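You operate a simulated robot arm through the tools that you are given. There is no shell and no other tool. Be economical: measure what you need, move in short steps, check, and stop when the job is done.

Carry out the task below with a simulated two-armed robot. There is one attempt and no reset: what you move stays moved.

JOB
Put the grey gauge block on the top of the check bench away on the top of the mandrel bench. Open the drawer of the packing bench, take the blue frame and put it in the inside of the drawer of the packing bench, then shut the drawer. Open the hood drawer, fetch the green tag and set it in the inside of the hood drawer and shut the drawer again. Put the steel block on the mouth of the collecting belt. The order is free. Set down upright: steel block.

It is judged by the outcome, as a careful person would: the job done as asked, and still so three seconds after it is handed in. It fails if anything else is knocked over, pushed out of place, dropped, spilled or broken.

ROBOT AND FRAMES
Two 7-joint arms with two-finger parallel grippers on one trunk, on a base that drives. Base frame: it is fixed to the floor where the robot stands at the start and does not move with it; the origin is under the middle of the robot, x ahead of it, y to its left, z up. Units: cm, rad, N and s.
The left shoulder is at the start at [7, 13, 118.7], the right one opposite. With the tool pointing down near the work surface each hand reaches from about 20 to 52 cm from the robot's upright axis, wherever it stands, measured 20 degrees to its own side. Places, roughly: blue frame [75, -50, 75]; drawer of the packing bench [240, -430, 70]; green tag [75, -100, 75]; grey gauge block [50, 0, 75]; hood drawer [-90, -420, 70]; inside of the drawer of the packing bench [240, -440, 60]; inside of the hood drawer [-90, -420, 60]; mouth of the collecting belt [330, -230, 90]; steel block (4x3x5 cm) [70, -130, 90]; top of the mandrel bench (55x25 cm) [162, -34, 86]. Payload 1.57 kg a hand.
Tool frame (each hand has its own): the origin (TCP) lies between the finger pads and is the grasp point; the fingertips stand 3 cm ahead of it; z points along the fingers, y is the line along which they close. Largest opening 8 cm; finger width 1.7, thickness 1.2; the body of the gripper, 4 by 8.2 cm, starts 8 cm behind the TCP.
Orientation is that of the tool frame in the base frame, as a unit quaternion [x, y, z, w]. With the fingers straight down and closing along the base's y, the tool's x points along the base's -x, its y along +y and its z along -z.

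CONTROLS
- The arms move only by the tool drive_tool. It takes "left_targets", "right_targets" or both (then of equal length, played together; a hand with none holds still); each is a list of rows, each an object (a shift or turn left out is 0, a gripper value left out holds the last) with "offset": the shift along the base's x, y, z in cm, a list of three; "turn": the turn, a rotation vector about the base's x, y, z in rad, a list of three. In form: [{"offset": [tx, ty, tz], "turn": [ax, ay, az]}, ...]. A call has 1 to 8 rows; each row is the pose to reach, as a shift and turn from the pose commanded when the call began. "left_hand" and "right_hand" are, for a hand that has rows, the opening in per cent of the stroke, from 0 (shut) to 100 (fully open), set as the call begins (left out, the last holds). A row lasts 0.2 s, in which the tool goes at most 5 cm and 0.15 rad; a call with a longer step from one row to the next is refused whole, and so is a gripper value outside its range. A pose out of reach is approached as far as the arm can. The call stops where the force on the tool passes 40 N (or 10 N more than at its start, if that is more) or the arm is blocked; 0.2 s more then pass. Each finger travels about 10.8 cm/s and halts on what it meets, pressing with about 26 N; the grip force reading is that of the motor and also rises with nothing between the fingers. The clock runs only during rows and for 0.2 s after the last one: add rows that repeat a pose to give the fingers time. It gives the time, the measured TCP pose, the force on the tool (base axes), the opening and the grip force at its end, in the units of the frame above (readings bear some noise), with the torque about the TCP (base axes, N m) and any sound that the robot's microphone picked up, and new pictures: "show" is both (left out), scene, wrist or none (wrist: the cameras of the hands that moved).
- Cameras (640 x 400 px; columns grow to the right, rows downward): "scene" is now at [10.88, -4.07, 138.69]; the picture's right is [-0.44, -0.90, 0.00], its down [-0.71, 0.34, -0.62] and it looks along [0.56, -0.27, -0.79] (base axes); focal length 292 px, centre (320, 200). "left" rides on the left gripper at [7.2, 0.7, -12.2] in its tool frame; the picture's right is [-0.09, 1.00, 0.00], its down [-0.84, -0.08, -0.54] and it looks along [-0.54, -0.05, 0.84] (tool axes); focal length 238 px, centre (320, 200). "right" rides on the right gripper at [7.2, -0.7, -12.2] in its tool frame; the picture's right is [0.09, 1.00, 0.00], its down [-0.84, 0.08, -0.54] and it looks along [-0.54, 0.05, 0.84] (tool axes); focal length 238 px, centre (320, 200).
- lift_body(by): slides the trunk up (or, below 0, down) by that many cm; the arms and the scene camera ride with it, the base frame stays. It gives what a move gives, with no picture.
- steer(legs): drives the robot by 1 to 6 legs, each [ahead, left, turn to the left] in cm, cm and rad, along the robot's own axes; the way and the turn of a leg run together, so that a leg with both is an arc; at most 150 cm and 3.142 rad a leg. The arms and the cameras ride along, it lands a little off, and it stops where it bumps. It gives what a move gives, and a new picture of the scene camera.
- pan_tilt(pan, tilt): turns the head with the scene camera to pan (to the left, within 1.501 rad either way) and tilt (down, from -0.506 to 1.204), counted from straight ahead of the robot. It gives what a move gives, and a new picture of the scene camera.
- measure_at(camera, pixels): for up to 12 pixels [column, row] of the newest picture of that camera ("zoom" is the newest enlarged one), the place [x, y, z] in the base frame of the surface seen there, good to about 0.2 cm, but the place of the scene camera against the robot may be out by one fixed shift of up to 1.8 cm in any direction. The clock stands still meanwhile.
- zoom(camera, box): a new picture of the part [left, top, right, bottom] of that camera's present view, enlarged. The clock stands still meanwhile.
- job_done(): hands the job in; it is judged then, once.

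Go step by step. Measure first, check grasps and placings, and put right what went wrong. The budget is 124 turns and 260 pictures, counting those below and the enlarged ones. Unless the task says otherwise, let go and move clear before handing in, and close with one line.

The tools are called after "Request:" as a command line: name --argument value ..., lists and objects as JSON in quotes. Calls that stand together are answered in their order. drive_tool: Moves the arms, as the interface text tells. Its arguments: {"type":"object","properties":{"left_targets":{"type":"array"},"left_hand":{"type":"number"},"right_targets":{"type":"array"},"right_hand":{"type":"number"},"show":{"type":"string","enum":["both","scene","wrist","none"]}},"required":[]} The other tools are called the same way: lift_body (by) slides the trunk up or down; steer (legs) drives the base; pan_tilt (pan, tilt) turns the head that bears the scene camera; measure_at (camera, pixels) gives the place of the surface under pixels of a picture; zoom (camera, box) takes an enlarged picture of a part of a camera's view; job_done () hands the job in.

At the start:

```text
time: 0.0
left_tool_pos: [37.78, 0.62, 111.9]
left_ee_rot: [-0.001, 1.0, 0.0, -0.001]
left_force: [0.0, -0.3, 0.2]
left_moment: [0.0, -0.02, 0.0]
left_gripper_width: 8.0
left_grip_force: 0.0
right_tool_pos: [22.69, -32.45, 107.22]
right_ee_rot: [0.0, 1.0, 0.0, 0.0]
right_force: [0.0, 0.3, -0.3]
right_moment: [0.0, 0.02, -0.01]
right_gripper_width: 8.01
right_grip_force: 0.1
trunk travel left (down, up): [-82.5, 11.5]
robot x, y, heading: [0.16, 0.27, 0.002]
head pan, tilt: [-0.452, 0.902]
```

scene: 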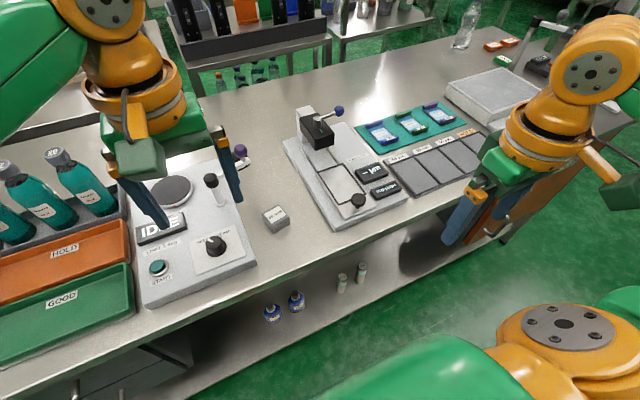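
right: 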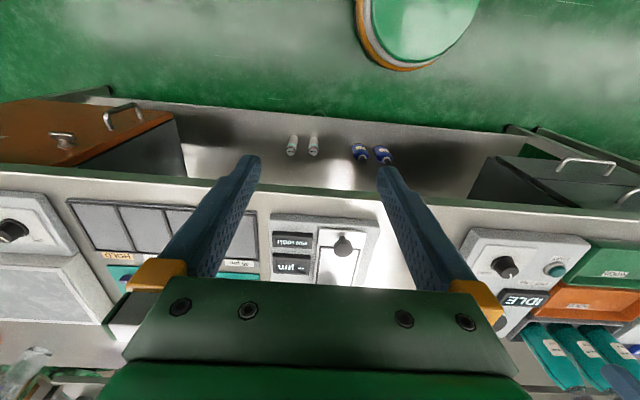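
left: 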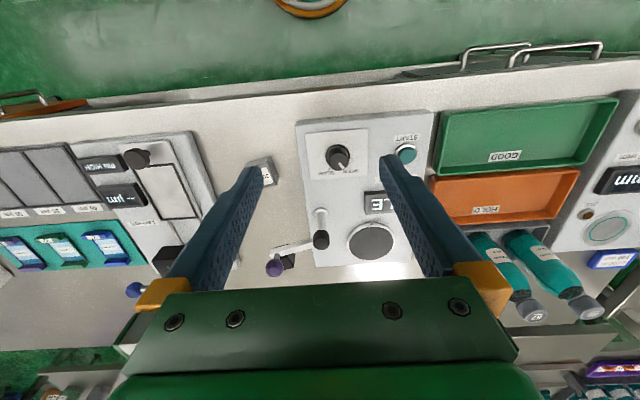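

The scene picture shows a small grey cube near (275,218), probably the gauge block. I'll measure it and the surfaces around it, and enlarge the picture.

Request:
measure_at --camera "scene" --pixels '[[275, 213], [278, 225], [265, 212], [286, 210], [300, 250], [240, 130], [380, 132], [412, 122], [440, 112], [490, 90], [290, 45], [380, 20]]'

Request:
zoom --camera "scene" --box '[240, 80, 480, 240]'

Request:
pan_tilt --pan -0.9 --tilt 0.6

```text
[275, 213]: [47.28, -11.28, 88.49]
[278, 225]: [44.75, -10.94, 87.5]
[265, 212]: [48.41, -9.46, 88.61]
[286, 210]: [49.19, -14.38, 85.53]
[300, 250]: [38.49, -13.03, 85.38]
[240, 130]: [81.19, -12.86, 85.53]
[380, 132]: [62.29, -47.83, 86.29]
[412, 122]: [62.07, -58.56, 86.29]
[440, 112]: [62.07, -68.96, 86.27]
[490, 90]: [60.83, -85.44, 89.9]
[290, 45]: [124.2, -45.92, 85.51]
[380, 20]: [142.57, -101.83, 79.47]
```

```text
2.50 times, centred on (360, 160) of scene
```

zoom: 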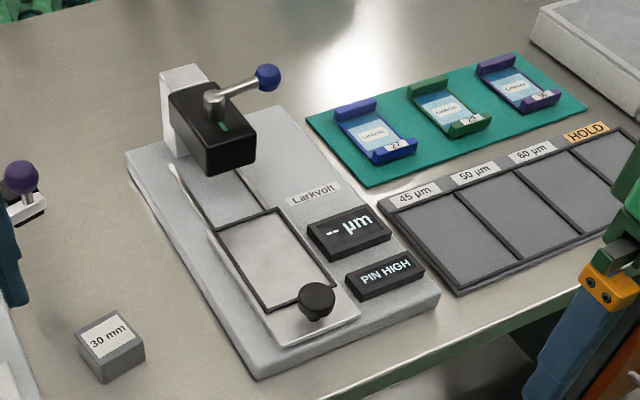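

```text
time: 0.9
left_tool_pos: [37.98, 0.52, 111.98]
left_ee_rot: [-0.001, 1.0, -0.001, 0.0]
left_force: [0.9, -0.2, 0.6]
left_moment: [0.03, 0.01, -0.03]
left_gripper_width: 7.99
left_grip_force: 0.1
right_tool_pos: [22.62, -32.54, 107.14]
right_ee_rot: [0.0, 1.0, 0.001, 0.0]
right_force: [-0.4, 0.2, 0.0]
right_moment: [0.02, 0.01, 0.02]
right_gripper_width: 8.0
right_grip_force: 0.1
trunk travel left (down, up): [-82.5, 11.5]
robot x, y, heading: [0.0, 0.32, 0.003]
head pan, tilt: [-0.901, 0.6]
```

scene: 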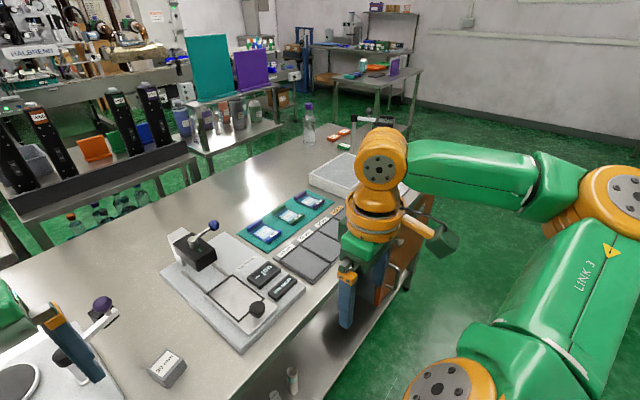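

The frames lie on the teal mat, and the far end of the bench at (345,140) holds small orange and green items. I'll zoom there and look around the room.

Request:
zoom --camera "scene" --box '[280, 90, 440, 190]'

Request:
zoom --camera "scene" --box '[0, 0, 320, 200]'

Request:
pan_tilt --pan -1.4 --tilt 0.4

Request:
pan_tilt --pan -0.3 --tilt 0.5

```text
4.00 times, centred on (360, 140) of scene
```

zoom: 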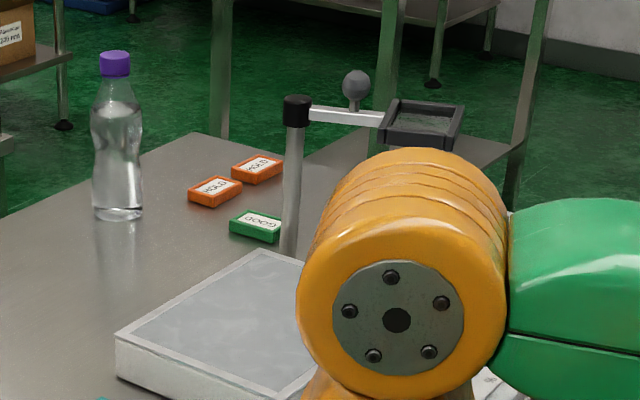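

```text
2.00 times, centred on (160, 100) of scene
```

zoom: 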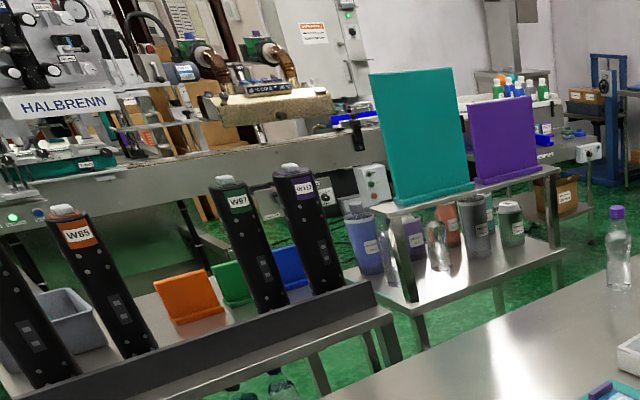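

```text
time: 1.8
left_tool_pos: [37.89, 0.49, 111.93]
left_ee_rot: [-0.001, 1.0, -0.001, -0.001]
left_force: [-0.2, -0.7, 0.8]
left_moment: [0.02, 0.02, 0.02]
left_gripper_width: 8.0
left_grip_force: 0.0
right_tool_pos: [22.64, -32.43, 107.18]
right_ee_rot: [0.001, 1.0, 0.0, 0.001]
right_force: [0.5, -0.1, 0.0]
right_moment: [-0.02, -0.01, 0.01]
right_gripper_width: 8.01
right_grip_force: 0.1
trunk travel left (down, up): [-82.5, 11.5]
robot x, y, heading: [-0.03, -0.21, -0.001]
head pan, tilt: [-1.4, 0.4]
```

scene: 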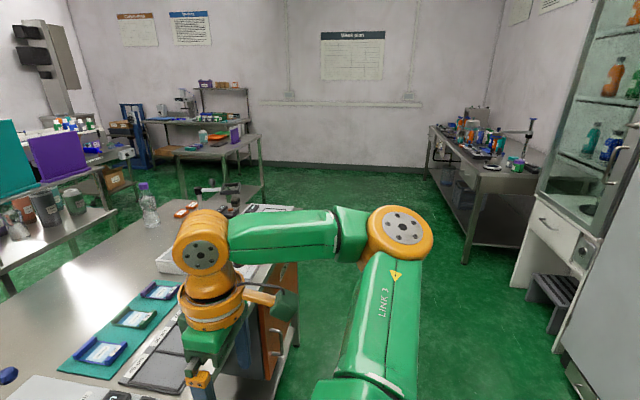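

```text
time: 3.2
left_tool_pos: [37.92, 0.48, 112.07]
left_ee_rot: [-0.002, 1.0, 0.001, -0.001]
left_force: [0.5, 0.3, 0.0]
left_moment: [0.01, 0.03, 0.01]
left_gripper_width: 8.0
left_grip_force: 0.0
right_tool_pos: [22.62, -32.51, 107.13]
right_ee_rot: [0.0, 1.0, 0.0, 0.0]
right_force: [-0.2, -0.5, -0.4]
right_moment: [0.0, 0.02, -0.03]
right_gripper_width: 8.03
right_grip_force: 0.1
trunk travel left (down, up): [-82.5, 11.5]
robot x, y, heading: [-0.02, 0.27, -0.0]
head pan, tilt: [-0.3, 0.499]
```

scene: 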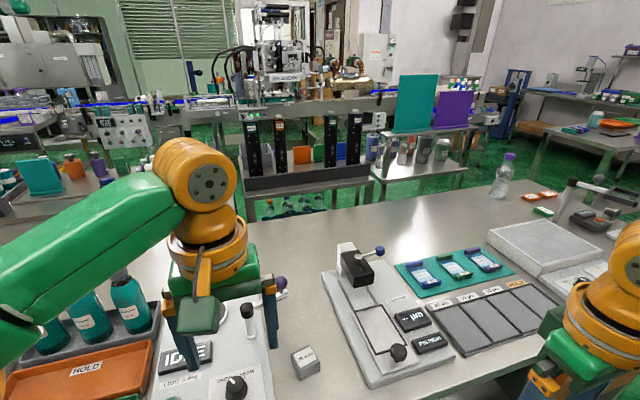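

The black-tower bench at (310,170) should be the mandrel bench. I'll measure it along with the far items.

Request:
measure_at --camera "scene" --pixels '[[310, 165], [250, 175], [345, 158], [310, 184], [245, 202], [370, 180], [255, 140], [355, 130], [302, 157], [400, 168], [450, 165], [306, 362]]'

Request:
zoom --camera "scene" --box '[220, 80, 420, 205]'

Request:
measure_at --camera "scene" --pixels '[[422, 274], [453, 266], [482, 260], [542, 210], [531, 197], [548, 194], [500, 192], [570, 210], [620, 220], [560, 262], [510, 240], [600, 205]]'

```text
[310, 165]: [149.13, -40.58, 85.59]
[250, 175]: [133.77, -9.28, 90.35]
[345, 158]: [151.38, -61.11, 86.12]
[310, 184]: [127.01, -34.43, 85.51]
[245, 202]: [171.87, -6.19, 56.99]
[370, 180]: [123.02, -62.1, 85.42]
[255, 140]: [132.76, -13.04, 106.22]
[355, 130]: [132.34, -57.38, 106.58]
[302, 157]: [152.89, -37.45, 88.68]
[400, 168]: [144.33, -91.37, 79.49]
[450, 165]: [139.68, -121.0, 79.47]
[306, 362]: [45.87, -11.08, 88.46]
```

```text
3.20 times, centred on (320, 142) of scene
```

zoom: 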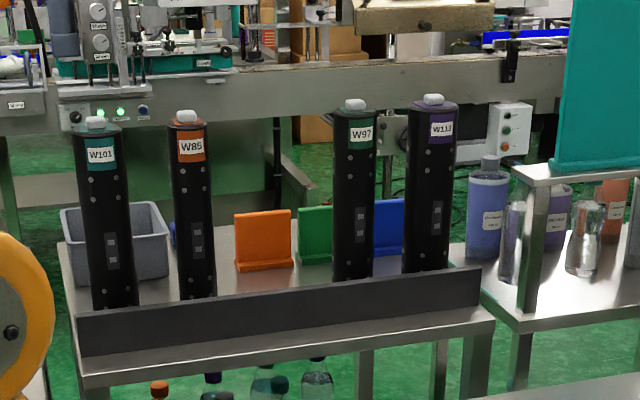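

```text
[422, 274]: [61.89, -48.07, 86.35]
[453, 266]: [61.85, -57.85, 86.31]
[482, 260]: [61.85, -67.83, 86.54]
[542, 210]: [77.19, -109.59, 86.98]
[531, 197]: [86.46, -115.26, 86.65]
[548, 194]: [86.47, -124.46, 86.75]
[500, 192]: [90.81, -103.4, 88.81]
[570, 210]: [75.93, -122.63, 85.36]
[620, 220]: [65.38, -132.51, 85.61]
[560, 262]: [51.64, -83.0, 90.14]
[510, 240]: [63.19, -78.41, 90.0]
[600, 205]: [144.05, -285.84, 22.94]
```

The mandrel bench's free top lies behind the towers, at x of about 150-175. I need a way to reach it, so I'll look left and ahead.

Request:
pan_tilt --pan 0.35 --tilt 0.45

Request:
pan_tilt --pan 1.2 --tilt 0.5

```text
time: 4.2
left_tool_pos: [37.81, 0.55, 111.94]
left_ee_rot: [-0.002, 1.0, 0.0, -0.001]
left_force: [-0.5, 0.9, -0.4]
left_moment: [-0.05, 0.02, 0.0]
left_gripper_width: 8.0
left_grip_force: 0.2
right_tool_pos: [22.53, -32.36, 107.11]
right_ee_rot: [0.0, 1.0, 0.0, 0.0]
right_force: [0.1, 0.4, 0.1]
right_moment: [-0.01, -0.01, -0.03]
right_gripper_width: 7.98
right_grip_force: 0.2
trunk travel left (down, up): [-82.5, 11.5]
robot x, y, heading: [0.03, -0.09, 0.005]
head pan, tilt: [0.351, 0.45]
```

scene: 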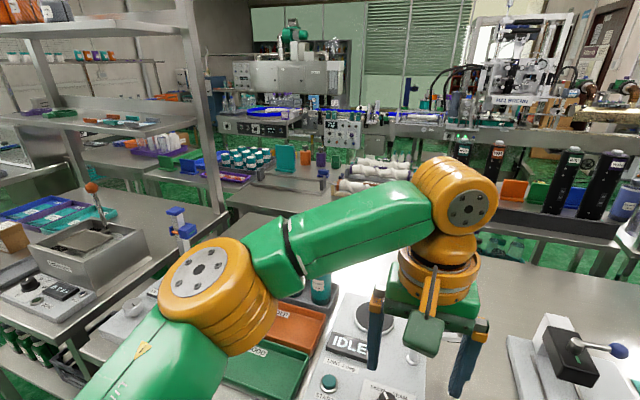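

```text
time: 5.4
left_tool_pos: [37.97, 0.46, 112.03]
left_ee_rot: [-0.001, 1.0, -0.001, -0.001]
left_force: [-1.0, -0.1, 0.6]
left_moment: [-0.01, -0.02, -0.01]
left_gripper_width: 8.0
left_grip_force: 0.0
right_tool_pos: [22.7, -32.52, 107.16]
right_ee_rot: [0.0, 1.0, 0.001, 0.0]
right_force: [-0.6, -0.3, 0.0]
right_moment: [0.0, 0.0, 0.02]
right_gripper_width: 7.99
right_grip_force: 0.1
trunk travel left (down, up): [-82.5, 11.5]
robot x, y, heading: [-0.24, 0.21, -0.001]
head pan, tilt: [1.201, 0.499]
```

scene: 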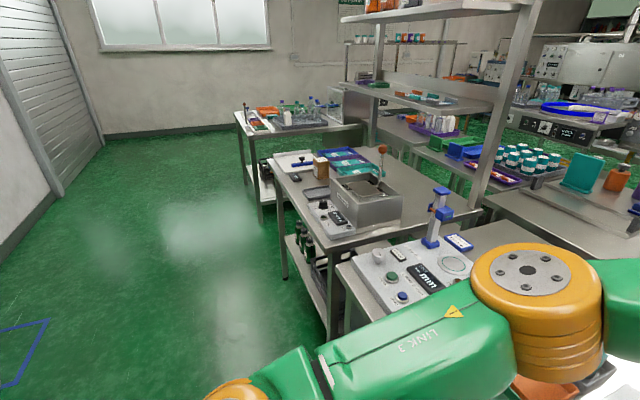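

I'll look ahead to the right again and measure the floor and belt positions to plan the route.

Request:
pan_tilt --pan -0.5 --tilt 0.3

Request:
zoom --camera "scene" --box '[320, 80, 640, 280]'

Request:
zoom --camera "scene" --box '[0, 80, 320, 280]'

```text
time: 7.1
left_tool_pos: [37.93, 0.57, 111.99]
left_ee_rot: [-0.001, 1.0, -0.001, 0.0]
left_force: [0.1, 0.8, 0.2]
left_moment: [-0.02, -0.02, 0.03]
left_gripper_width: 8.02
left_grip_force: 0.1
right_tool_pos: [22.55, -32.49, 107.13]
right_ee_rot: [0.0, 1.0, 0.001, 0.0]
right_force: [-0.3, -0.4, -0.7]
right_moment: [0.01, 0.02, -0.02]
right_gripper_width: 8.02
right_grip_force: 0.0
trunk travel left (down, up): [-82.5, 11.5]
robot x, y, heading: [-0.35, 0.1, -0.0]
head pan, tilt: [-0.499, 0.3]
```

scene: 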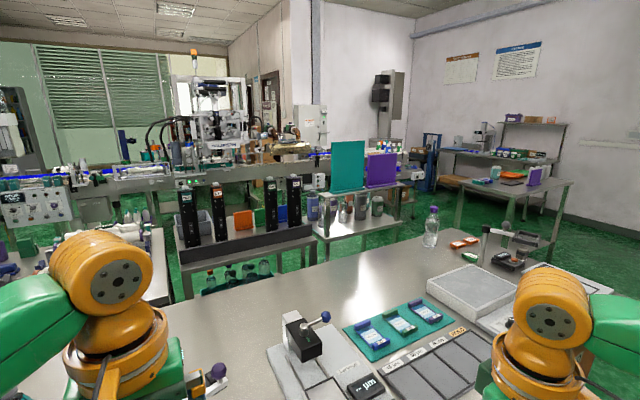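

```text
2.00 times, centred on (480, 180) of scene
```

zoom: 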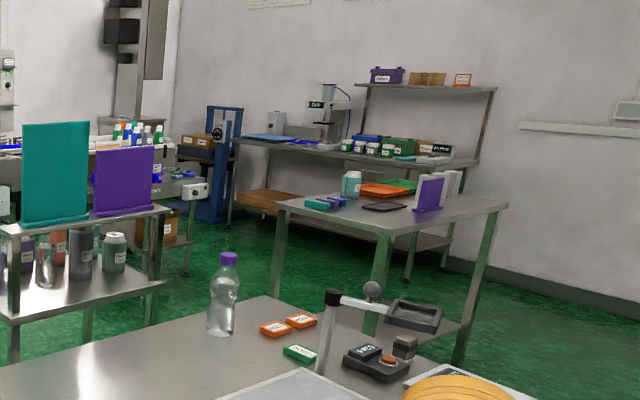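

```text
2.00 times, centred on (160, 180) of scene
```

zoom: 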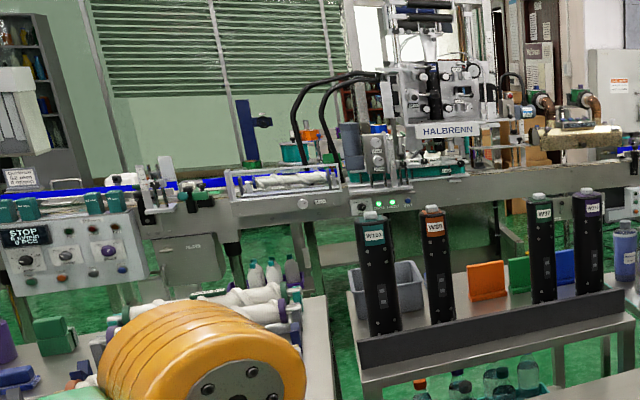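

Floor shows between the benches. I'll measure the belt frame, the back edge of the mandrel bench, the neighbouring benches and the end of the check bench.

Request:
measure_at --camera "scene" --pixels '[[160, 225], [150, 180], [230, 178], [310, 158], [400, 175], [160, 240], [345, 228], [395, 185], [400, 230], [470, 185], [572, 183], [500, 192]]'

Request:
measure_at --camera "scene" --pixels '[[345, 188], [318, 228], [405, 185], [425, 200], [455, 225], [540, 255], [300, 172], [410, 158], [380, 152], [250, 205], [200, 215], [430, 205]]'

Request:
zoom --camera "scene" --box '[440, 200, 600, 300]'

```text
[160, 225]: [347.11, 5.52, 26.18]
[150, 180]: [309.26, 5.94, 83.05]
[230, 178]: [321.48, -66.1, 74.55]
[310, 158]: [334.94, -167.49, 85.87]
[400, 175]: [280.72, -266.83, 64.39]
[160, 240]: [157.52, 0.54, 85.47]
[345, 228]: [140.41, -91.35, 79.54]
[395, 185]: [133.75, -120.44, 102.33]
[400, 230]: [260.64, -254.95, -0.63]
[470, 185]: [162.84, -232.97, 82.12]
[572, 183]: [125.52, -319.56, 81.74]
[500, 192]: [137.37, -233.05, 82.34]
```

```text
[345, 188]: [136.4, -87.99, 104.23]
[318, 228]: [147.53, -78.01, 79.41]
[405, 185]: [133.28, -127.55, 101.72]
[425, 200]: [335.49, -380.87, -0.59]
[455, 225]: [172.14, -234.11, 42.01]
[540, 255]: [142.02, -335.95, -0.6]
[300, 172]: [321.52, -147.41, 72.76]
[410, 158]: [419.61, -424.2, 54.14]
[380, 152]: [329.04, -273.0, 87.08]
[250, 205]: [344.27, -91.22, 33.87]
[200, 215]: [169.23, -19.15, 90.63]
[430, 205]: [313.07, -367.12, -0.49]
```

```text
4.00 times, centred on (520, 250) of scene
```

zoom: 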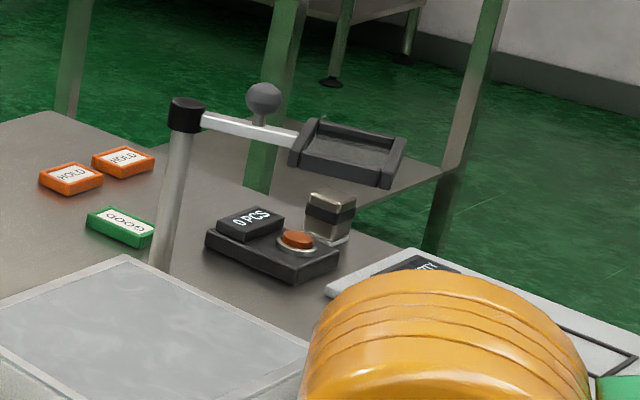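

The aisle behind the mandrel bench (x about 180-305) is wide. The steel block stands at zoom (330,215) by the counter and the green tag at (120,226). I'll start with the gauge block and measure it in the left wrist picture near (262,170).

Request:
zoom --camera "left" --box '[220, 140, 316, 200]'

Request:
measure_at --camera "left" --pixels '[[262, 165], [268, 177], [270, 160], [285, 220], [256, 160], [274, 172]]'

```text
6.67 times, centred on (268, 170) of left
```

zoom: 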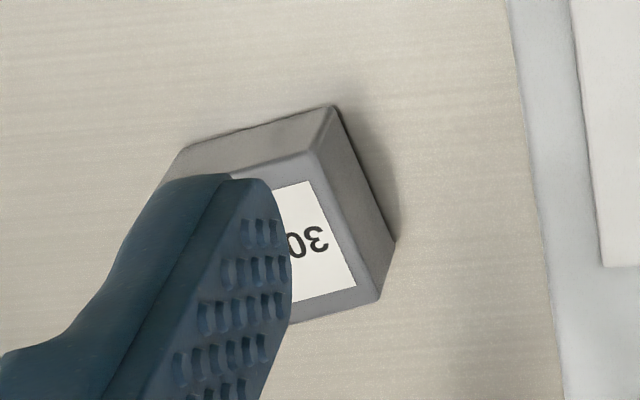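

```text
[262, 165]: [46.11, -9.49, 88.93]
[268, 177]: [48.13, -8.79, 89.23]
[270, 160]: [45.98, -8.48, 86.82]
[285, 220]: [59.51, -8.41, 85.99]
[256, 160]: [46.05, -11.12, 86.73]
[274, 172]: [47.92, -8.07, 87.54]
```

The block is turned about 0.4 rad, with its centre near (47.5,-10.5). I'll bring the left hand above it, turned to match.

Request:
drive_tool --left_targets '[{"offset": [3, -4, 0], "turn": [0, 0, 0.14]}, {"offset": [6, -8, 0], "turn": [0, 0, 0.28]}, {"offset": [8, -10.7, -2], "turn": [0, 0, 0.4]}, {"offset": [9, -10.9, -5], "turn": [0, 0, 0.4]}, {"offset": [9, -10.9, -5], "turn": [0, 0, 0.4]}]' --left_hand 100 --show "wrist"

```text
time: 8.3
left_tool_pos: [39.85, -6.54, 106.51]
left_ee_rot: [-0.2, 0.98, -0.002, 0.0]
left_force: [0.7, 0.0, -0.2]
left_moment: [-0.02, 0.01, 0.01]
left_gripper_width: 8.0
left_grip_force: 0.1
left hand out of reach, approached as far as the arm can: row 1, 2, 3, 4, 5
right_tool_pos: [22.53, -32.55, 107.16]
right_ee_rot: [0.0, 1.0, 0.001, 0.0]
right_force: [0.3, -0.2, 0.5]
right_moment: [0.03, -0.03, -0.02]
right_gripper_width: 7.99
right_grip_force: 0.0
trunk travel left (down, up): [-82.5, 11.5]
robot x, y, heading: [0.38, 0.15, 0.001]
head pan, tilt: [-0.499, 0.3]
```

left: 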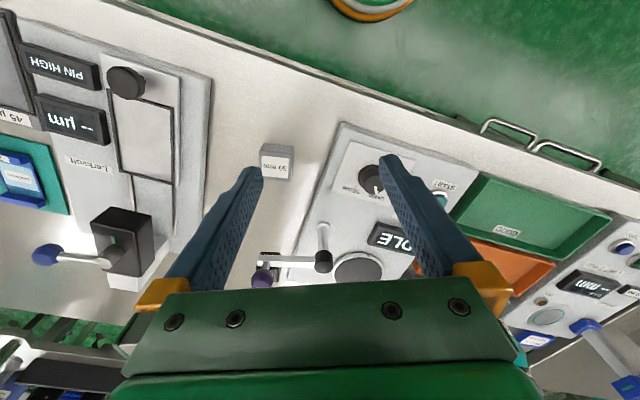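

The reach fell short. I'll slide the base 16 cm to the right so the block lies on the left hand's side.

Request:
steer --legs '[[0, -16, 0]]'

Request:
drive_tool --left_targets '[{"offset": [0, 0, 0]}]' --show "wrist"

```text
time: 9.7
left_tool_pos: [39.86, -22.18, 106.49]
left_ee_rot: [-0.199, 0.98, -0.003, 0.0]
left_force: [-0.5, 0.8, -0.4]
left_moment: [-0.03, 0.0, 0.0]
left_gripper_width: 8.03
left_grip_force: 0.0
right_tool_pos: [22.53, -48.06, 107.26]
right_ee_rot: [0.0, 1.0, -0.001, -0.001]
right_force: [0.1, -0.1, -0.2]
right_moment: [-0.01, -0.01, 0.04]
right_gripper_width: 8.0
right_grip_force: 0.1
trunk travel left (down, up): [-82.5, 11.5]
robot x, y, heading: [-0.22, -15.82, -0.002]
head pan, tilt: [-0.499, 0.3]
```

scene: 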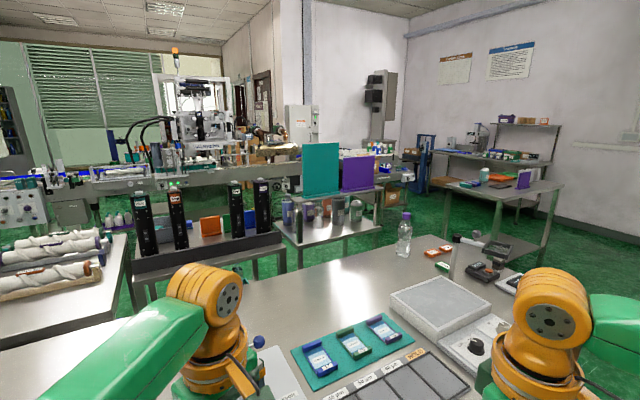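

```text
time: 10.1
left_tool_pos: [39.9, -22.46, 106.5]
left_ee_rot: [-0.199, 0.98, -0.002, 0.0]
left_force: [0.3, -0.4, -0.2]
left_moment: [-0.03, 0.0, 0.07]
left_gripper_width: 8.0
left_grip_force: 0.0
right_tool_pos: [22.47, -48.39, 107.1]
right_ee_rot: [0.001, 1.0, 0.0, 0.0]
right_force: [0.1, -0.7, -0.4]
right_moment: [0.0, 0.02, 0.02]
right_gripper_width: 7.99
right_grip_force: 0.0
trunk travel left (down, up): [-82.5, 11.5]
robot x, y, heading: [0.11, -16.0, -0.003]
head pan, tilt: [-0.499, 0.3]
```

left: 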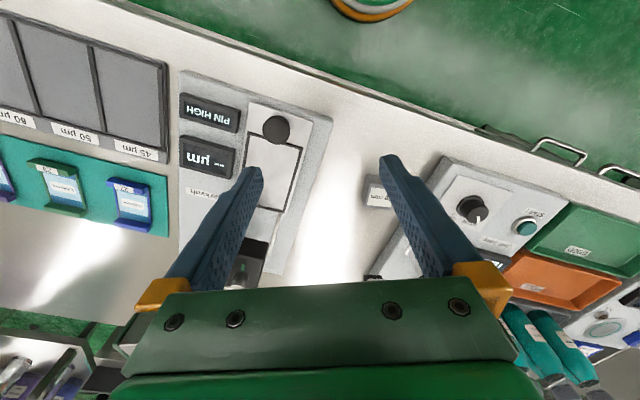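

Now I'll move over the block's estimated centre (47,-10.4) at a safe height.

Request:
drive_tool --left_targets '[{"offset": [2, 4, 0]}, {"offset": [5, 8, 0]}, {"offset": [7, 12, 0]}, {"offset": [7, 12, -3]}, {"offset": [7, 12, -5]}, {"offset": [7, 12, -5]}]' --show "wrist"

```text
time: 11.5
left_tool_pos: [46.78, -10.33, 101.62]
left_ee_rot: [-0.199, 0.98, -0.002, 0.0]
left_force: [-0.1, -0.7, 0.6]
left_moment: [-0.01, -0.03, -0.01]
left_gripper_width: 7.99
left_grip_force: 0.1
left hand out of reach, approached as far as the arm can: row 3
right_tool_pos: [22.56, -48.23, 107.1]
right_ee_rot: [0.001, 1.0, 0.0, -0.001]
right_force: [0.0, 0.0, -0.6]
right_moment: [0.01, -0.01, 0.0]
right_gripper_width: 8.0
right_grip_force: 0.1
trunk travel left (down, up): [-82.5, 11.5]
robot x, y, heading: [-0.16, -15.96, 0.0]
head pan, tilt: [-0.499, 0.3]
```

left: 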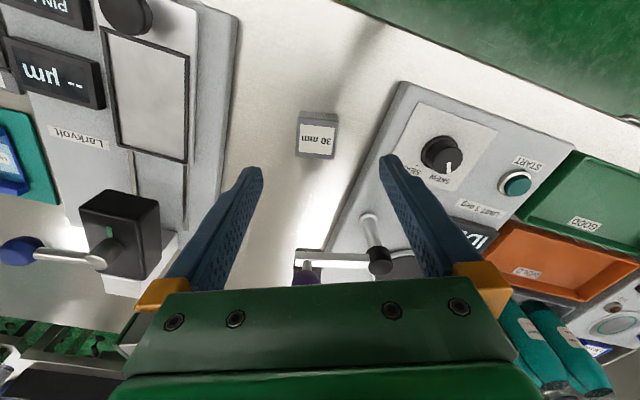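

The block now sits at (317,135), nearly straight under the TCP. I'll measure its top.

Request:
measure_at --camera "left" --pixels '[[299, 126], [337, 126], [300, 155], [334, 156], [317, 140], [285, 130], [375, 262], [418, 155]]'

```text
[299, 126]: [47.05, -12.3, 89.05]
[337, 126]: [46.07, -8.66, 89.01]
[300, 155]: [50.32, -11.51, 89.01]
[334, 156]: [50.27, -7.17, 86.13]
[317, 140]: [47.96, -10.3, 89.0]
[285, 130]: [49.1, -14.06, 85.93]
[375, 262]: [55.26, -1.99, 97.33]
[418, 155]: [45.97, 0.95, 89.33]
```

The block is about 3 cm, centred at (48.2,-10.1), yaw about 0.25. I'll correct and descend to a TCP height of about 89.5, which keeps the tips just above the bench.

Request:
drive_tool --left_targets '[{"offset": [1.4, 0.2, 0], "turn": [0, 0, -0.14]}, {"offset": [1.4, 0.2, -4.5], "turn": [0, 0, -0.14]}, {"offset": [1.4, 0.2, -9], "turn": [0, 0, -0.14]}, {"offset": [1.4, 0.2, -11], "turn": [0, 0, -0.14]}, {"offset": [1.4, 0.2, -12.1], "turn": [0, 0, -0.14]}, {"offset": [1.4, 0.2, -12.1], "turn": [0, 0, -0.14]}]' --show "wrist"

```text
time: 12.9
left_tool_pos: [46.71, -9.75, 89.81]
left_ee_rot: [-0.131, 0.991, -0.002, 0.001]
left_force: [-0.8, 0.5, -0.8]
left_moment: [0.0, 0.0, 0.0]
left_gripper_width: 7.99
left_grip_force: 0.0
left hand out of reach, approached as far as the arm can: row 1, 2, 3, 4, 5, 6
right_tool_pos: [22.57, -48.36, 107.15]
right_ee_rot: [0.001, 1.0, 0.0, 0.0]
right_force: [-0.2, 0.3, -0.6]
right_moment: [-0.02, 0.02, -0.02]
right_gripper_width: 8.01
right_grip_force: 0.0
trunk travel left (down, up): [-82.5, 11.5]
robot x, y, heading: [-0.19, -15.88, -0.002]
head pan, tilt: [-0.499, 0.3]
```

left: 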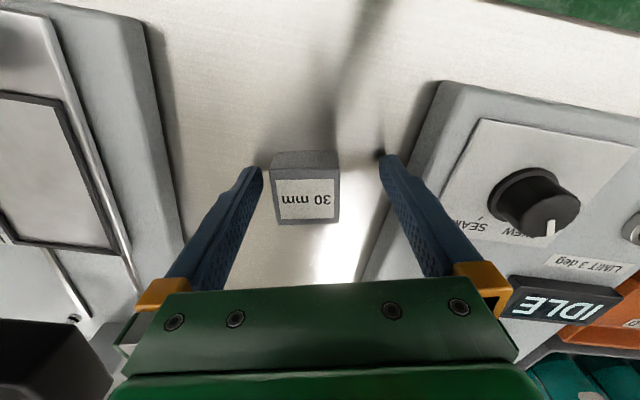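

The block is about 1.5 cm beyond reach. I'll lift clear, drive ahead 4 cm and try again.

Request:
drive_tool --left_targets '[{"offset": [0, 0, 4.5]}, {"offset": [-1, 0, 7]}]' --show "none"

Request:
steer --legs '[[4, 0, 0]]'

Request:
drive_tool --left_targets '[{"offset": [0, 0, 0]}]' --show "wrist"

```text
time: 13.5
left_tool_pos: [45.69, -9.72, 96.65]
left_ee_rot: [-0.13, 0.991, -0.002, 0.0]
left_force: [0.4, 0.2, -0.2]
left_moment: [0.02, -0.01, 0.01]
left_gripper_width: 8.01
left_grip_force: 0.0
right_tool_pos: [22.51, -48.36, 107.16]
right_ee_rot: [0.001, 1.0, -0.001, -0.001]
right_force: [0.0, 0.1, 0.2]
right_moment: [-0.01, 0.01, -0.03]
right_gripper_width: 8.01
right_grip_force: 0.0
trunk travel left (down, up): [-82.5, 11.5]
robot x, y, heading: [-0.01, -15.81, -0.001]
head pan, tilt: [-0.499, 0.3]
```

```text
time: 14.4
left_tool_pos: [49.25, -9.69, 96.81]
left_ee_rot: [-0.13, 0.991, -0.002, 0.003]
left_force: [-0.1, 0.7, -0.4]
left_moment: [-0.01, -0.06, 0.01]
left_gripper_width: 7.99
left_grip_force: 0.1
right_tool_pos: [25.85, -48.38, 107.2]
right_ee_rot: [0.0, 1.0, 0.0, 0.003]
right_force: [-1.1, -0.3, 0.6]
right_moment: [0.0, -0.08, 0.0]
right_gripper_width: 8.03
right_grip_force: 0.1
trunk travel left (down, up): [-82.5, 11.5]
robot x, y, heading: [3.72, -15.87, -0.003]
head pan, tilt: [-0.499, 0.3]
```

scene: 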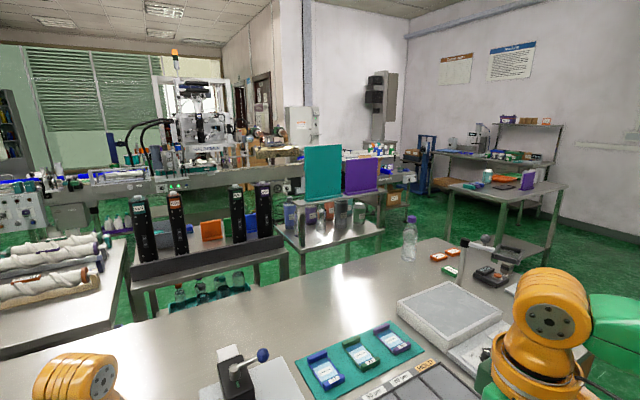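

```text
time: 14.8
left_tool_pos: [49.77, -9.72, 96.62]
left_ee_rot: [-0.13, 0.991, -0.003, 0.0]
left_force: [-0.7, -0.3, 0.0]
left_moment: [0.0, -0.02, 0.01]
left_gripper_width: 7.98
left_grip_force: 0.1
right_tool_pos: [26.58, -48.25, 107.02]
right_ee_rot: [0.001, 1.0, 0.0, 0.0]
right_force: [-1.0, 0.1, -0.4]
right_moment: [-0.01, -0.02, -0.02]
right_gripper_width: 8.0
right_grip_force: 0.2
trunk travel left (down, up): [-82.5, 11.5]
robot x, y, heading: [4.06, -15.68, -0.006]
head pan, tilt: [-0.499, 0.3]
```

left: 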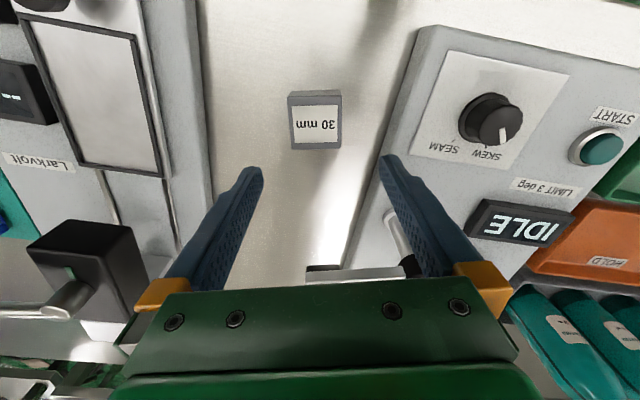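

Request:
measure_at --camera "left" --pixels '[[294, 112], [338, 110], [294, 145], [338, 144], [316, 128]]'

```text
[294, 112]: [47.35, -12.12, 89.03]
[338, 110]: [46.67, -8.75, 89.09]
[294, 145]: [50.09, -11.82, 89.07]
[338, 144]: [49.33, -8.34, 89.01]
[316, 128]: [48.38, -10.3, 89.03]
```

The block's centre is (48.4,-10.3). I'll go down and close.

Request:
drive_tool --left_targets '[{"offset": [-1.4, -0.5, 0]}, {"offset": [-1.4, -0.5, -4]}, {"offset": [-1.4, -0.5, -7.1]}, {"offset": [-1.4, -0.5, -7.1]}]' --show "none"

Request:
drive_tool --left_targets '[{"offset": [0, 0, 0]}, {"offset": [0, 0, 0]}, {"offset": [0, 0, 0]}, {"offset": [0, 0, 0]}]' --left_hand 0 --show "wrist"

```text
time: 15.8
left_tool_pos: [48.22, -10.24, 89.47]
left_ee_rot: [-0.131, 0.991, -0.001, 0.0]
left_force: [0.3, 0.9, -0.3]
left_moment: [-0.01, -0.01, 0.0]
left_gripper_width: 7.98
left_grip_force: 0.1
right_tool_pos: [26.51, -48.33, 107.14]
right_ee_rot: [0.0, 1.0, 0.0, 0.0]
right_force: [-0.6, -0.3, -0.3]
right_moment: [0.02, 0.01, 0.01]
right_gripper_width: 7.99
right_grip_force: 0.1
trunk travel left (down, up): [-82.5, 11.5]
robot x, y, heading: [4.09, -15.83, -0.003]
head pan, tilt: [-0.499, 0.3]
```

```text
time: 16.8
left_tool_pos: [48.32, -10.2, 89.41]
left_ee_rot: [-0.131, 0.991, -0.002, 0.0]
left_force: [0.3, 0.1, -0.3]
left_moment: [-0.01, 0.01, -0.02]
left_gripper_width: 4.35
left_grip_force: 26.8
right_tool_pos: [26.45, -48.3, 107.07]
right_ee_rot: [0.001, 1.0, 0.0, 0.0]
right_force: [-0.4, -0.3, 0.1]
right_moment: [-0.01, 0.01, 0.0]
right_gripper_width: 8.0
right_grip_force: 0.1
trunk travel left (down, up): [-82.5, 11.5]
robot x, y, heading: [3.73, -16.26, -0.0]
head pan, tilt: [-0.499, 0.3]
```

left: 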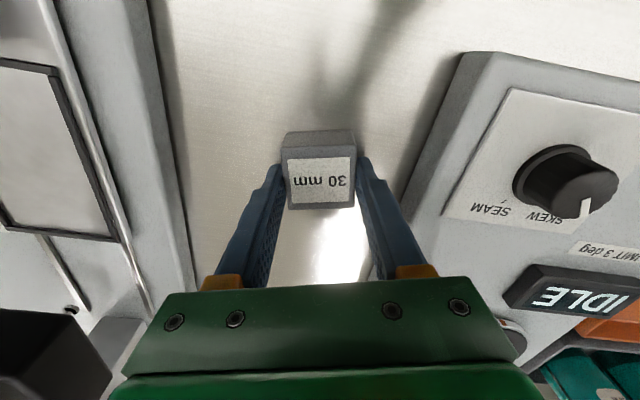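

The grip holds the block at an opening of 4.35. I'll lift, pull the hand in, and check.

Request:
drive_tool --left_targets '[{"offset": [0, 0, 4.5]}, {"offset": [-2, 0, 9]}, {"offset": [-5, 2, 13]}, {"offset": [-9, 4, 17]}, {"offset": [-13, 6, 19.5]}, {"offset": [-16, 9, 21.5]}, {"offset": [-18, 12, 22.5]}]' --show "wrist"

Request:
steer --legs '[[-5, 0, 0], [0, -90, 0]]'

Request:
pan_tilt --pan -0.4 --tilt 0.8

```text
refused: row 3 steps farther than a row can; nothing moved
```

```text
time: 18.7
left_tool_pos: [43.37, -16.98, 89.51]
left_ee_rot: [-0.135, 0.991, 0.009, -0.001]
left_force: [-0.2, 6.6, 0.9]
left_moment: [0.0, 0.0, 0.0]
left_gripper_width: 4.3
left_grip_force: 25.9
right_tool_pos: [21.43, -55.83, 107.19]
right_ee_rot: [0.001, 1.0, 0.0, 0.0]
right_force: [0.4, -0.5, -0.3]
right_moment: [-0.01, 0.03, -0.02]
right_gripper_width: 8.01
right_grip_force: 0.1
trunk travel left (down, up): [-82.5, 11.5]
robot x, y, heading: [-1.12, -23.75, -0.002]
head pan, tilt: [-0.499, 0.3]
stopped in leg 2: the force on the tool passed its limit at 55 N (the readings are from after the stop); the commanded pose is now the measured one
```

scene: 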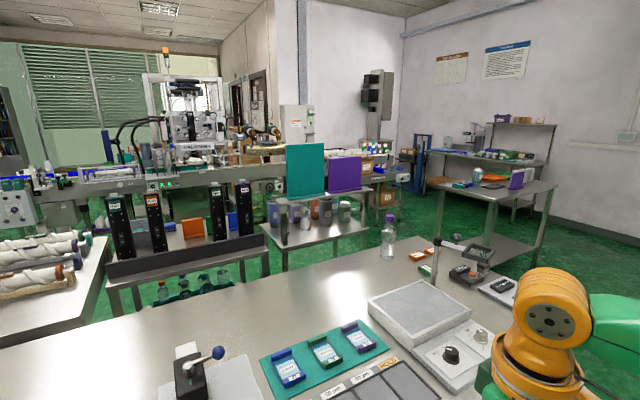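

```text
time: 19.6
left_tool_pos: [43.24, -17.02, 89.61]
left_ee_rot: [-0.134, 0.991, 0.007, -0.001]
left_force: [-0.6, 5.9, 2.0]
left_moment: [0.05, 0.04, -0.01]
left_gripper_width: 4.33
left_grip_force: 26.0
right_tool_pos: [21.45, -55.86, 107.15]
right_ee_rot: [0.001, 1.0, -0.001, 0.0]
right_force: [0.4, -0.3, 0.3]
right_moment: [0.0, 0.0, 0.01]
right_gripper_width: 8.02
right_grip_force: 0.0
trunk travel left (down, up): [-82.5, 11.5]
robot x, y, heading: [-0.85, -23.65, 0.001]
head pan, tilt: [-0.4, 0.799]
```

scene: 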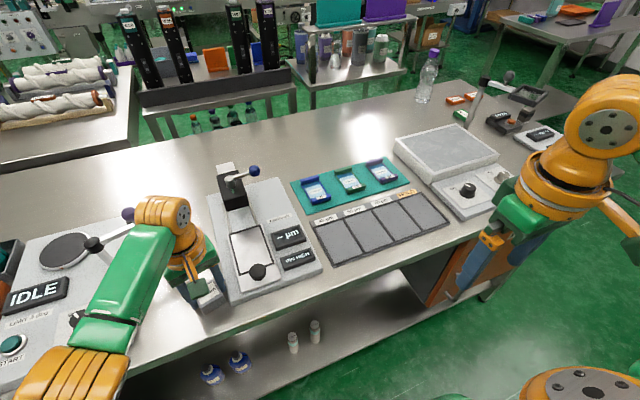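

My lift was refused because a row was too long, so the base drive pushed the held block against the gauge stand and stopped at 55 N. I'll back off to the left, lift, and check whether the stand moved.

Request:
drive_tool --left_targets '[{"offset": [0, 1.5, 0]}, {"offset": [0, 1.5, 4]}, {"offset": [0, 1.5, 8]}, {"offset": [-2, 2, 12]}, {"offset": [-4, 3, 16]}, {"offset": [-6, 5, 19]}, {"offset": [-8, 7, 21]}, {"offset": [-10, 9, 22]}]' --show "both"

```text
time: 21.4
left_tool_pos: [33.11, -8.02, 111.74]
left_ee_rot: [-0.134, 0.991, 0.008, 0.0]
left_force: [-0.3, 1.3, -1.0]
left_moment: [-0.02, -0.01, -0.01]
left_gripper_width: 4.33
left_grip_force: 25.8
right_tool_pos: [21.33, -55.93, 107.12]
right_ee_rot: [0.0, 1.0, 0.0, 0.002]
right_force: [-1.3, -0.4, 0.7]
right_moment: [0.01, -0.02, 0.02]
right_gripper_width: 7.99
right_grip_force: 0.0
trunk travel left (down, up): [-82.5, 11.5]
robot x, y, heading: [-1.19, -23.29, -0.001]
head pan, tilt: [-0.4, 0.799]
```

scene: 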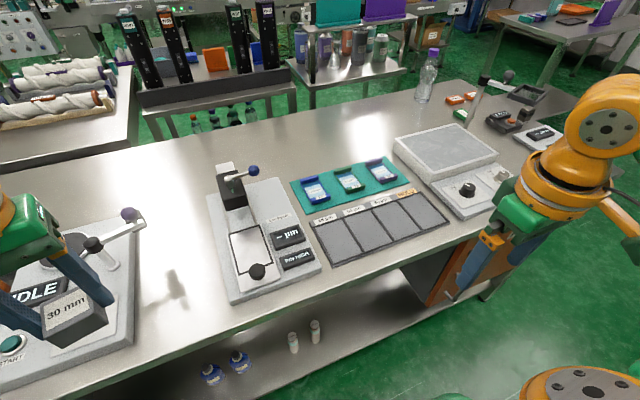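
left: 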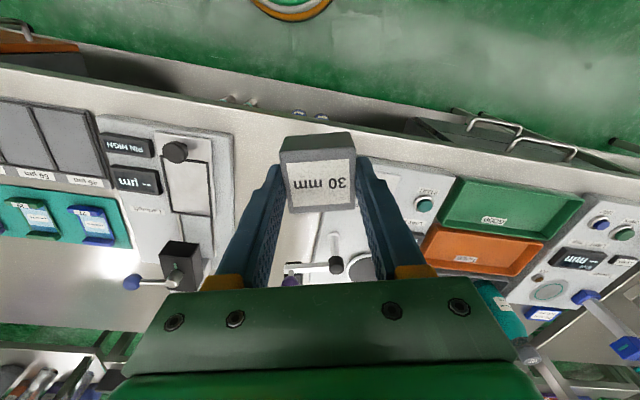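

Request:
measure_at --camera "scene" --pixels '[[257, 267], [232, 305], [323, 266], [254, 170], [208, 196], [280, 178], [290, 184], [311, 222], [328, 266]]'

Request:
zoom --camera "scene" --box '[190, 140, 350, 320]'

```text
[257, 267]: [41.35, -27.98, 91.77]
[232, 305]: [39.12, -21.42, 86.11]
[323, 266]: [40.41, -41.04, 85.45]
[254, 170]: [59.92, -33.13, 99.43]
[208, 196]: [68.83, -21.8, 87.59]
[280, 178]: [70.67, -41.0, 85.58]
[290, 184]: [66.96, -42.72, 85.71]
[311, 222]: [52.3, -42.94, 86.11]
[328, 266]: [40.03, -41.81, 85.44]
```

```text
2.22 times, centred on (270, 230) of scene
```

zoom: 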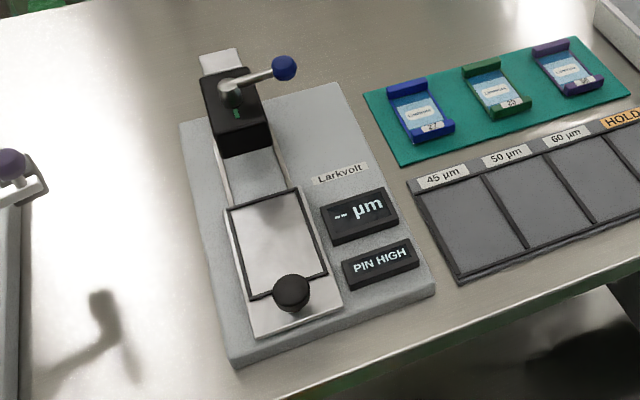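

I'll measure a few sharp features to compare with the first picture.

Request:
measure_at --camera "scene" --pixels '[[332, 265], [306, 222], [254, 170], [253, 169], [322, 268], [318, 270], [314, 190], [351, 180], [311, 182], [321, 200], [230, 303]]'

```text
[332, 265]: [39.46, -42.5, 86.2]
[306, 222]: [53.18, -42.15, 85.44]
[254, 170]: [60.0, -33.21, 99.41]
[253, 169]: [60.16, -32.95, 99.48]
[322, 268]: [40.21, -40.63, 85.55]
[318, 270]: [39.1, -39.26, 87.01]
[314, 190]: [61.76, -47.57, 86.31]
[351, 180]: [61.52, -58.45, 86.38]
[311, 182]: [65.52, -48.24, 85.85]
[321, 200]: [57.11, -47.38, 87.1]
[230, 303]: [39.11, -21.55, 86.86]
```

The positions agree with the first picture within reading error, so the stand stayed put. I'll drive right towards the steel block.

Request:
steer --legs '[[0, -92, 0]]'

Request:
pan_tilt --pan -0.25 --tilt 0.75

```text
time: 26.3
left_tool_pos: [33.82, -99.1, 111.64]
left_ee_rot: [-0.144, 0.99, 0.008, -0.001]
left_force: [0.2, 0.1, -0.4]
left_moment: [-0.04, 0.01, 0.01]
left_gripper_width: 4.33
left_grip_force: 26.4
right_tool_pos: [22.91, -147.2, 107.2]
right_ee_rot: [-0.01, 1.0, 0.0, 0.0]
right_force: [0.5, 0.3, -0.4]
right_moment: [0.03, -0.01, -0.02]
right_gripper_width: 8.0
right_grip_force: 0.0
trunk travel left (down, up): [-82.5, 11.5]
robot x, y, heading: [-0.14, -115.78, 0.02]
head pan, tilt: [-0.4, 0.799]
```

scene: 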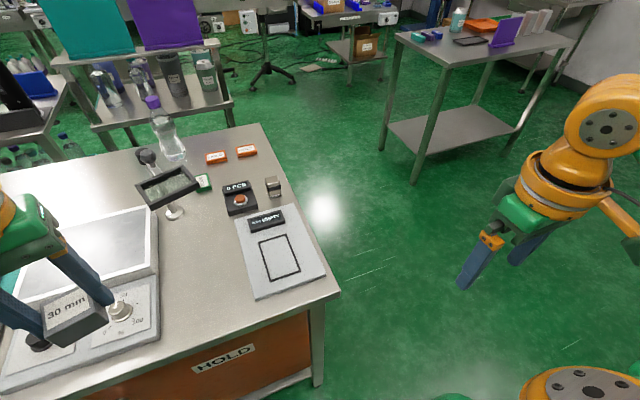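

```text
time: 27.0
left_tool_pos: [33.87, -99.12, 111.65]
left_ee_rot: [-0.144, 0.99, 0.008, -0.001]
left_force: [0.2, -0.8, -0.2]
left_moment: [0.02, 0.0, 0.02]
left_gripper_width: 4.31
left_grip_force: 26.0
right_tool_pos: [22.98, -147.33, 107.11]
right_ee_rot: [-0.01, 1.0, 0.001, 0.0]
right_force: [-1.0, 0.8, 0.2]
right_moment: [0.03, 0.01, -0.04]
right_gripper_width: 8.0
right_grip_force: 0.1
trunk travel left (down, up): [-82.5, 11.5]
robot x, y, heading: [-0.24, -115.51, 0.02]
head pan, tilt: [-0.25, 0.75]
```

scene: 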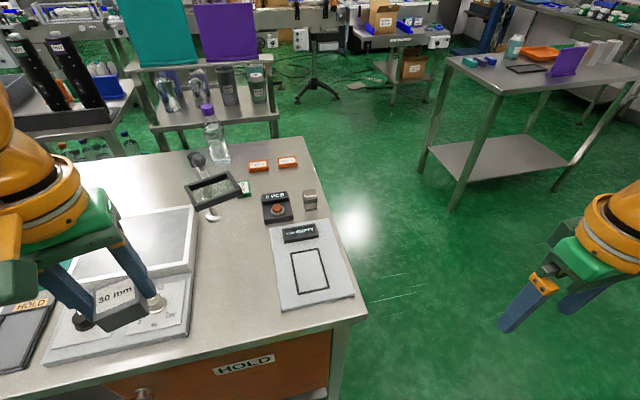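

The steel block is at (310,200). I'll measure it, the bench's right edge, and the aisle to the island table.

Request:
measure_at --camera "scene" --pixels '[[310, 193], [310, 203], [303, 195], [317, 193], [304, 138], [368, 316], [350, 260], [448, 60], [450, 208], [246, 186], [213, 215], [278, 208]]'

Request:
zoom --camera "scene" --box '[170, 140, 370, 265]'

```text
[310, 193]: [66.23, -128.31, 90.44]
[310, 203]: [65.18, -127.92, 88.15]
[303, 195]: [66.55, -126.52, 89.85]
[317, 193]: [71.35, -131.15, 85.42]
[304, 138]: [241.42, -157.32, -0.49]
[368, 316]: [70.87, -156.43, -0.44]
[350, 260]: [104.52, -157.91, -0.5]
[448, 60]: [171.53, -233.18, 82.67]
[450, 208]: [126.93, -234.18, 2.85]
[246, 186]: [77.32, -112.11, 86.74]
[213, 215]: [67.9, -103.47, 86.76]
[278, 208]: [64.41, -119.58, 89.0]
```

```text
3.20 times, centred on (270, 202) of scene
```

zoom: 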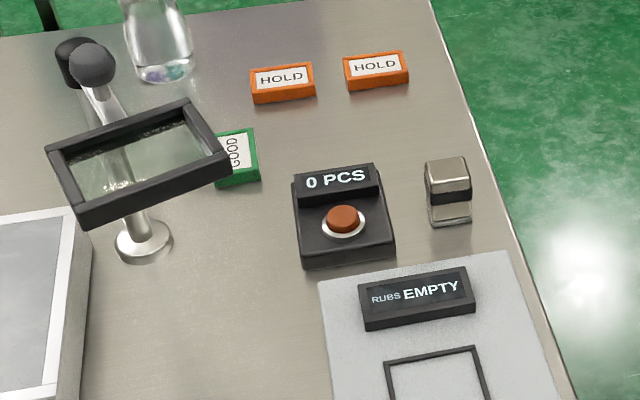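

The steel block stands at about (67.5,-128.5), near the bench's right edge (y about -136). I'll go round to stand at (52,-172) facing the bench end.

Request:
steer --legs '[[0, -57, -0.02], [52, 0, 0], [0, 0, 1.57]]'

Request:
pan_tilt --pan -0.2 --tilt 1.0

```text
time: 36.7
left_tool_pos: [36.21, -137.11, 111.65]
left_ee_rot: [0.802, -0.597, -0.006, 0.006]
left_force: [-0.9, 0.5, -0.6]
left_moment: [0.01, 0.01, -0.01]
left_gripper_width: 4.31
left_grip_force: 26.0
right_tool_pos: [84.47, -147.98, 107.12]
right_ee_rot: [0.715, -0.699, 0.0, 0.0]
right_force: [1.1, 0.7, 0.0]
right_moment: [0.0, 0.0, 0.02]
right_gripper_width: 8.0
right_grip_force: 0.2
trunk travel left (down, up): [-82.5, 11.5]
robot x, y, heading: [52.42, -171.48, 1.593]
head pan, tilt: [-0.25, 0.75]
```

scene: 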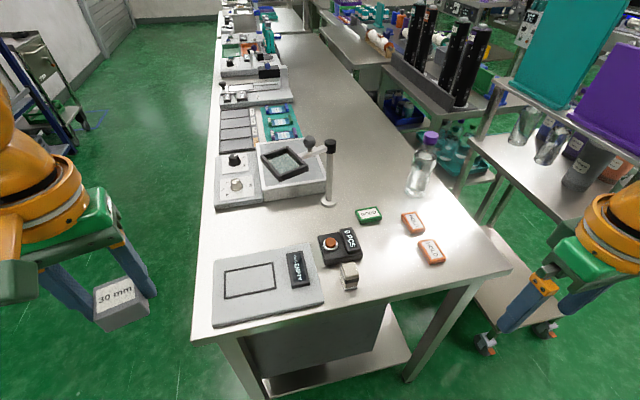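

```text
time: 37.4
left_tool_pos: [36.27, -137.21, 111.66]
left_ee_rot: [0.802, -0.597, -0.007, 0.006]
left_force: [-0.1, 0.0, -0.1]
left_moment: [-0.01, 0.01, 0.02]
left_gripper_width: 4.29
left_grip_force: 26.2
right_tool_pos: [84.46, -147.9, 107.07]
right_ee_rot: [0.715, -0.7, 0.0, 0.0]
right_force: [0.4, -0.3, 0.0]
right_moment: [0.02, -0.01, 0.02]
right_gripper_width: 7.99
right_grip_force: 0.1
trunk travel left (down, up): [-82.5, 11.5]
robot x, y, heading: [52.66, -171.38, 1.592]
head pan, tilt: [-0.201, 1.0]
```

scene: 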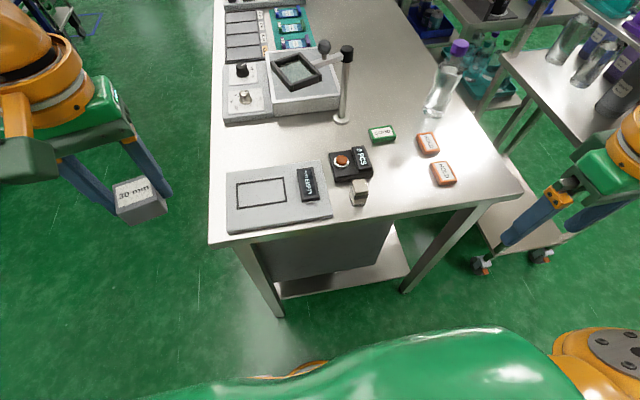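

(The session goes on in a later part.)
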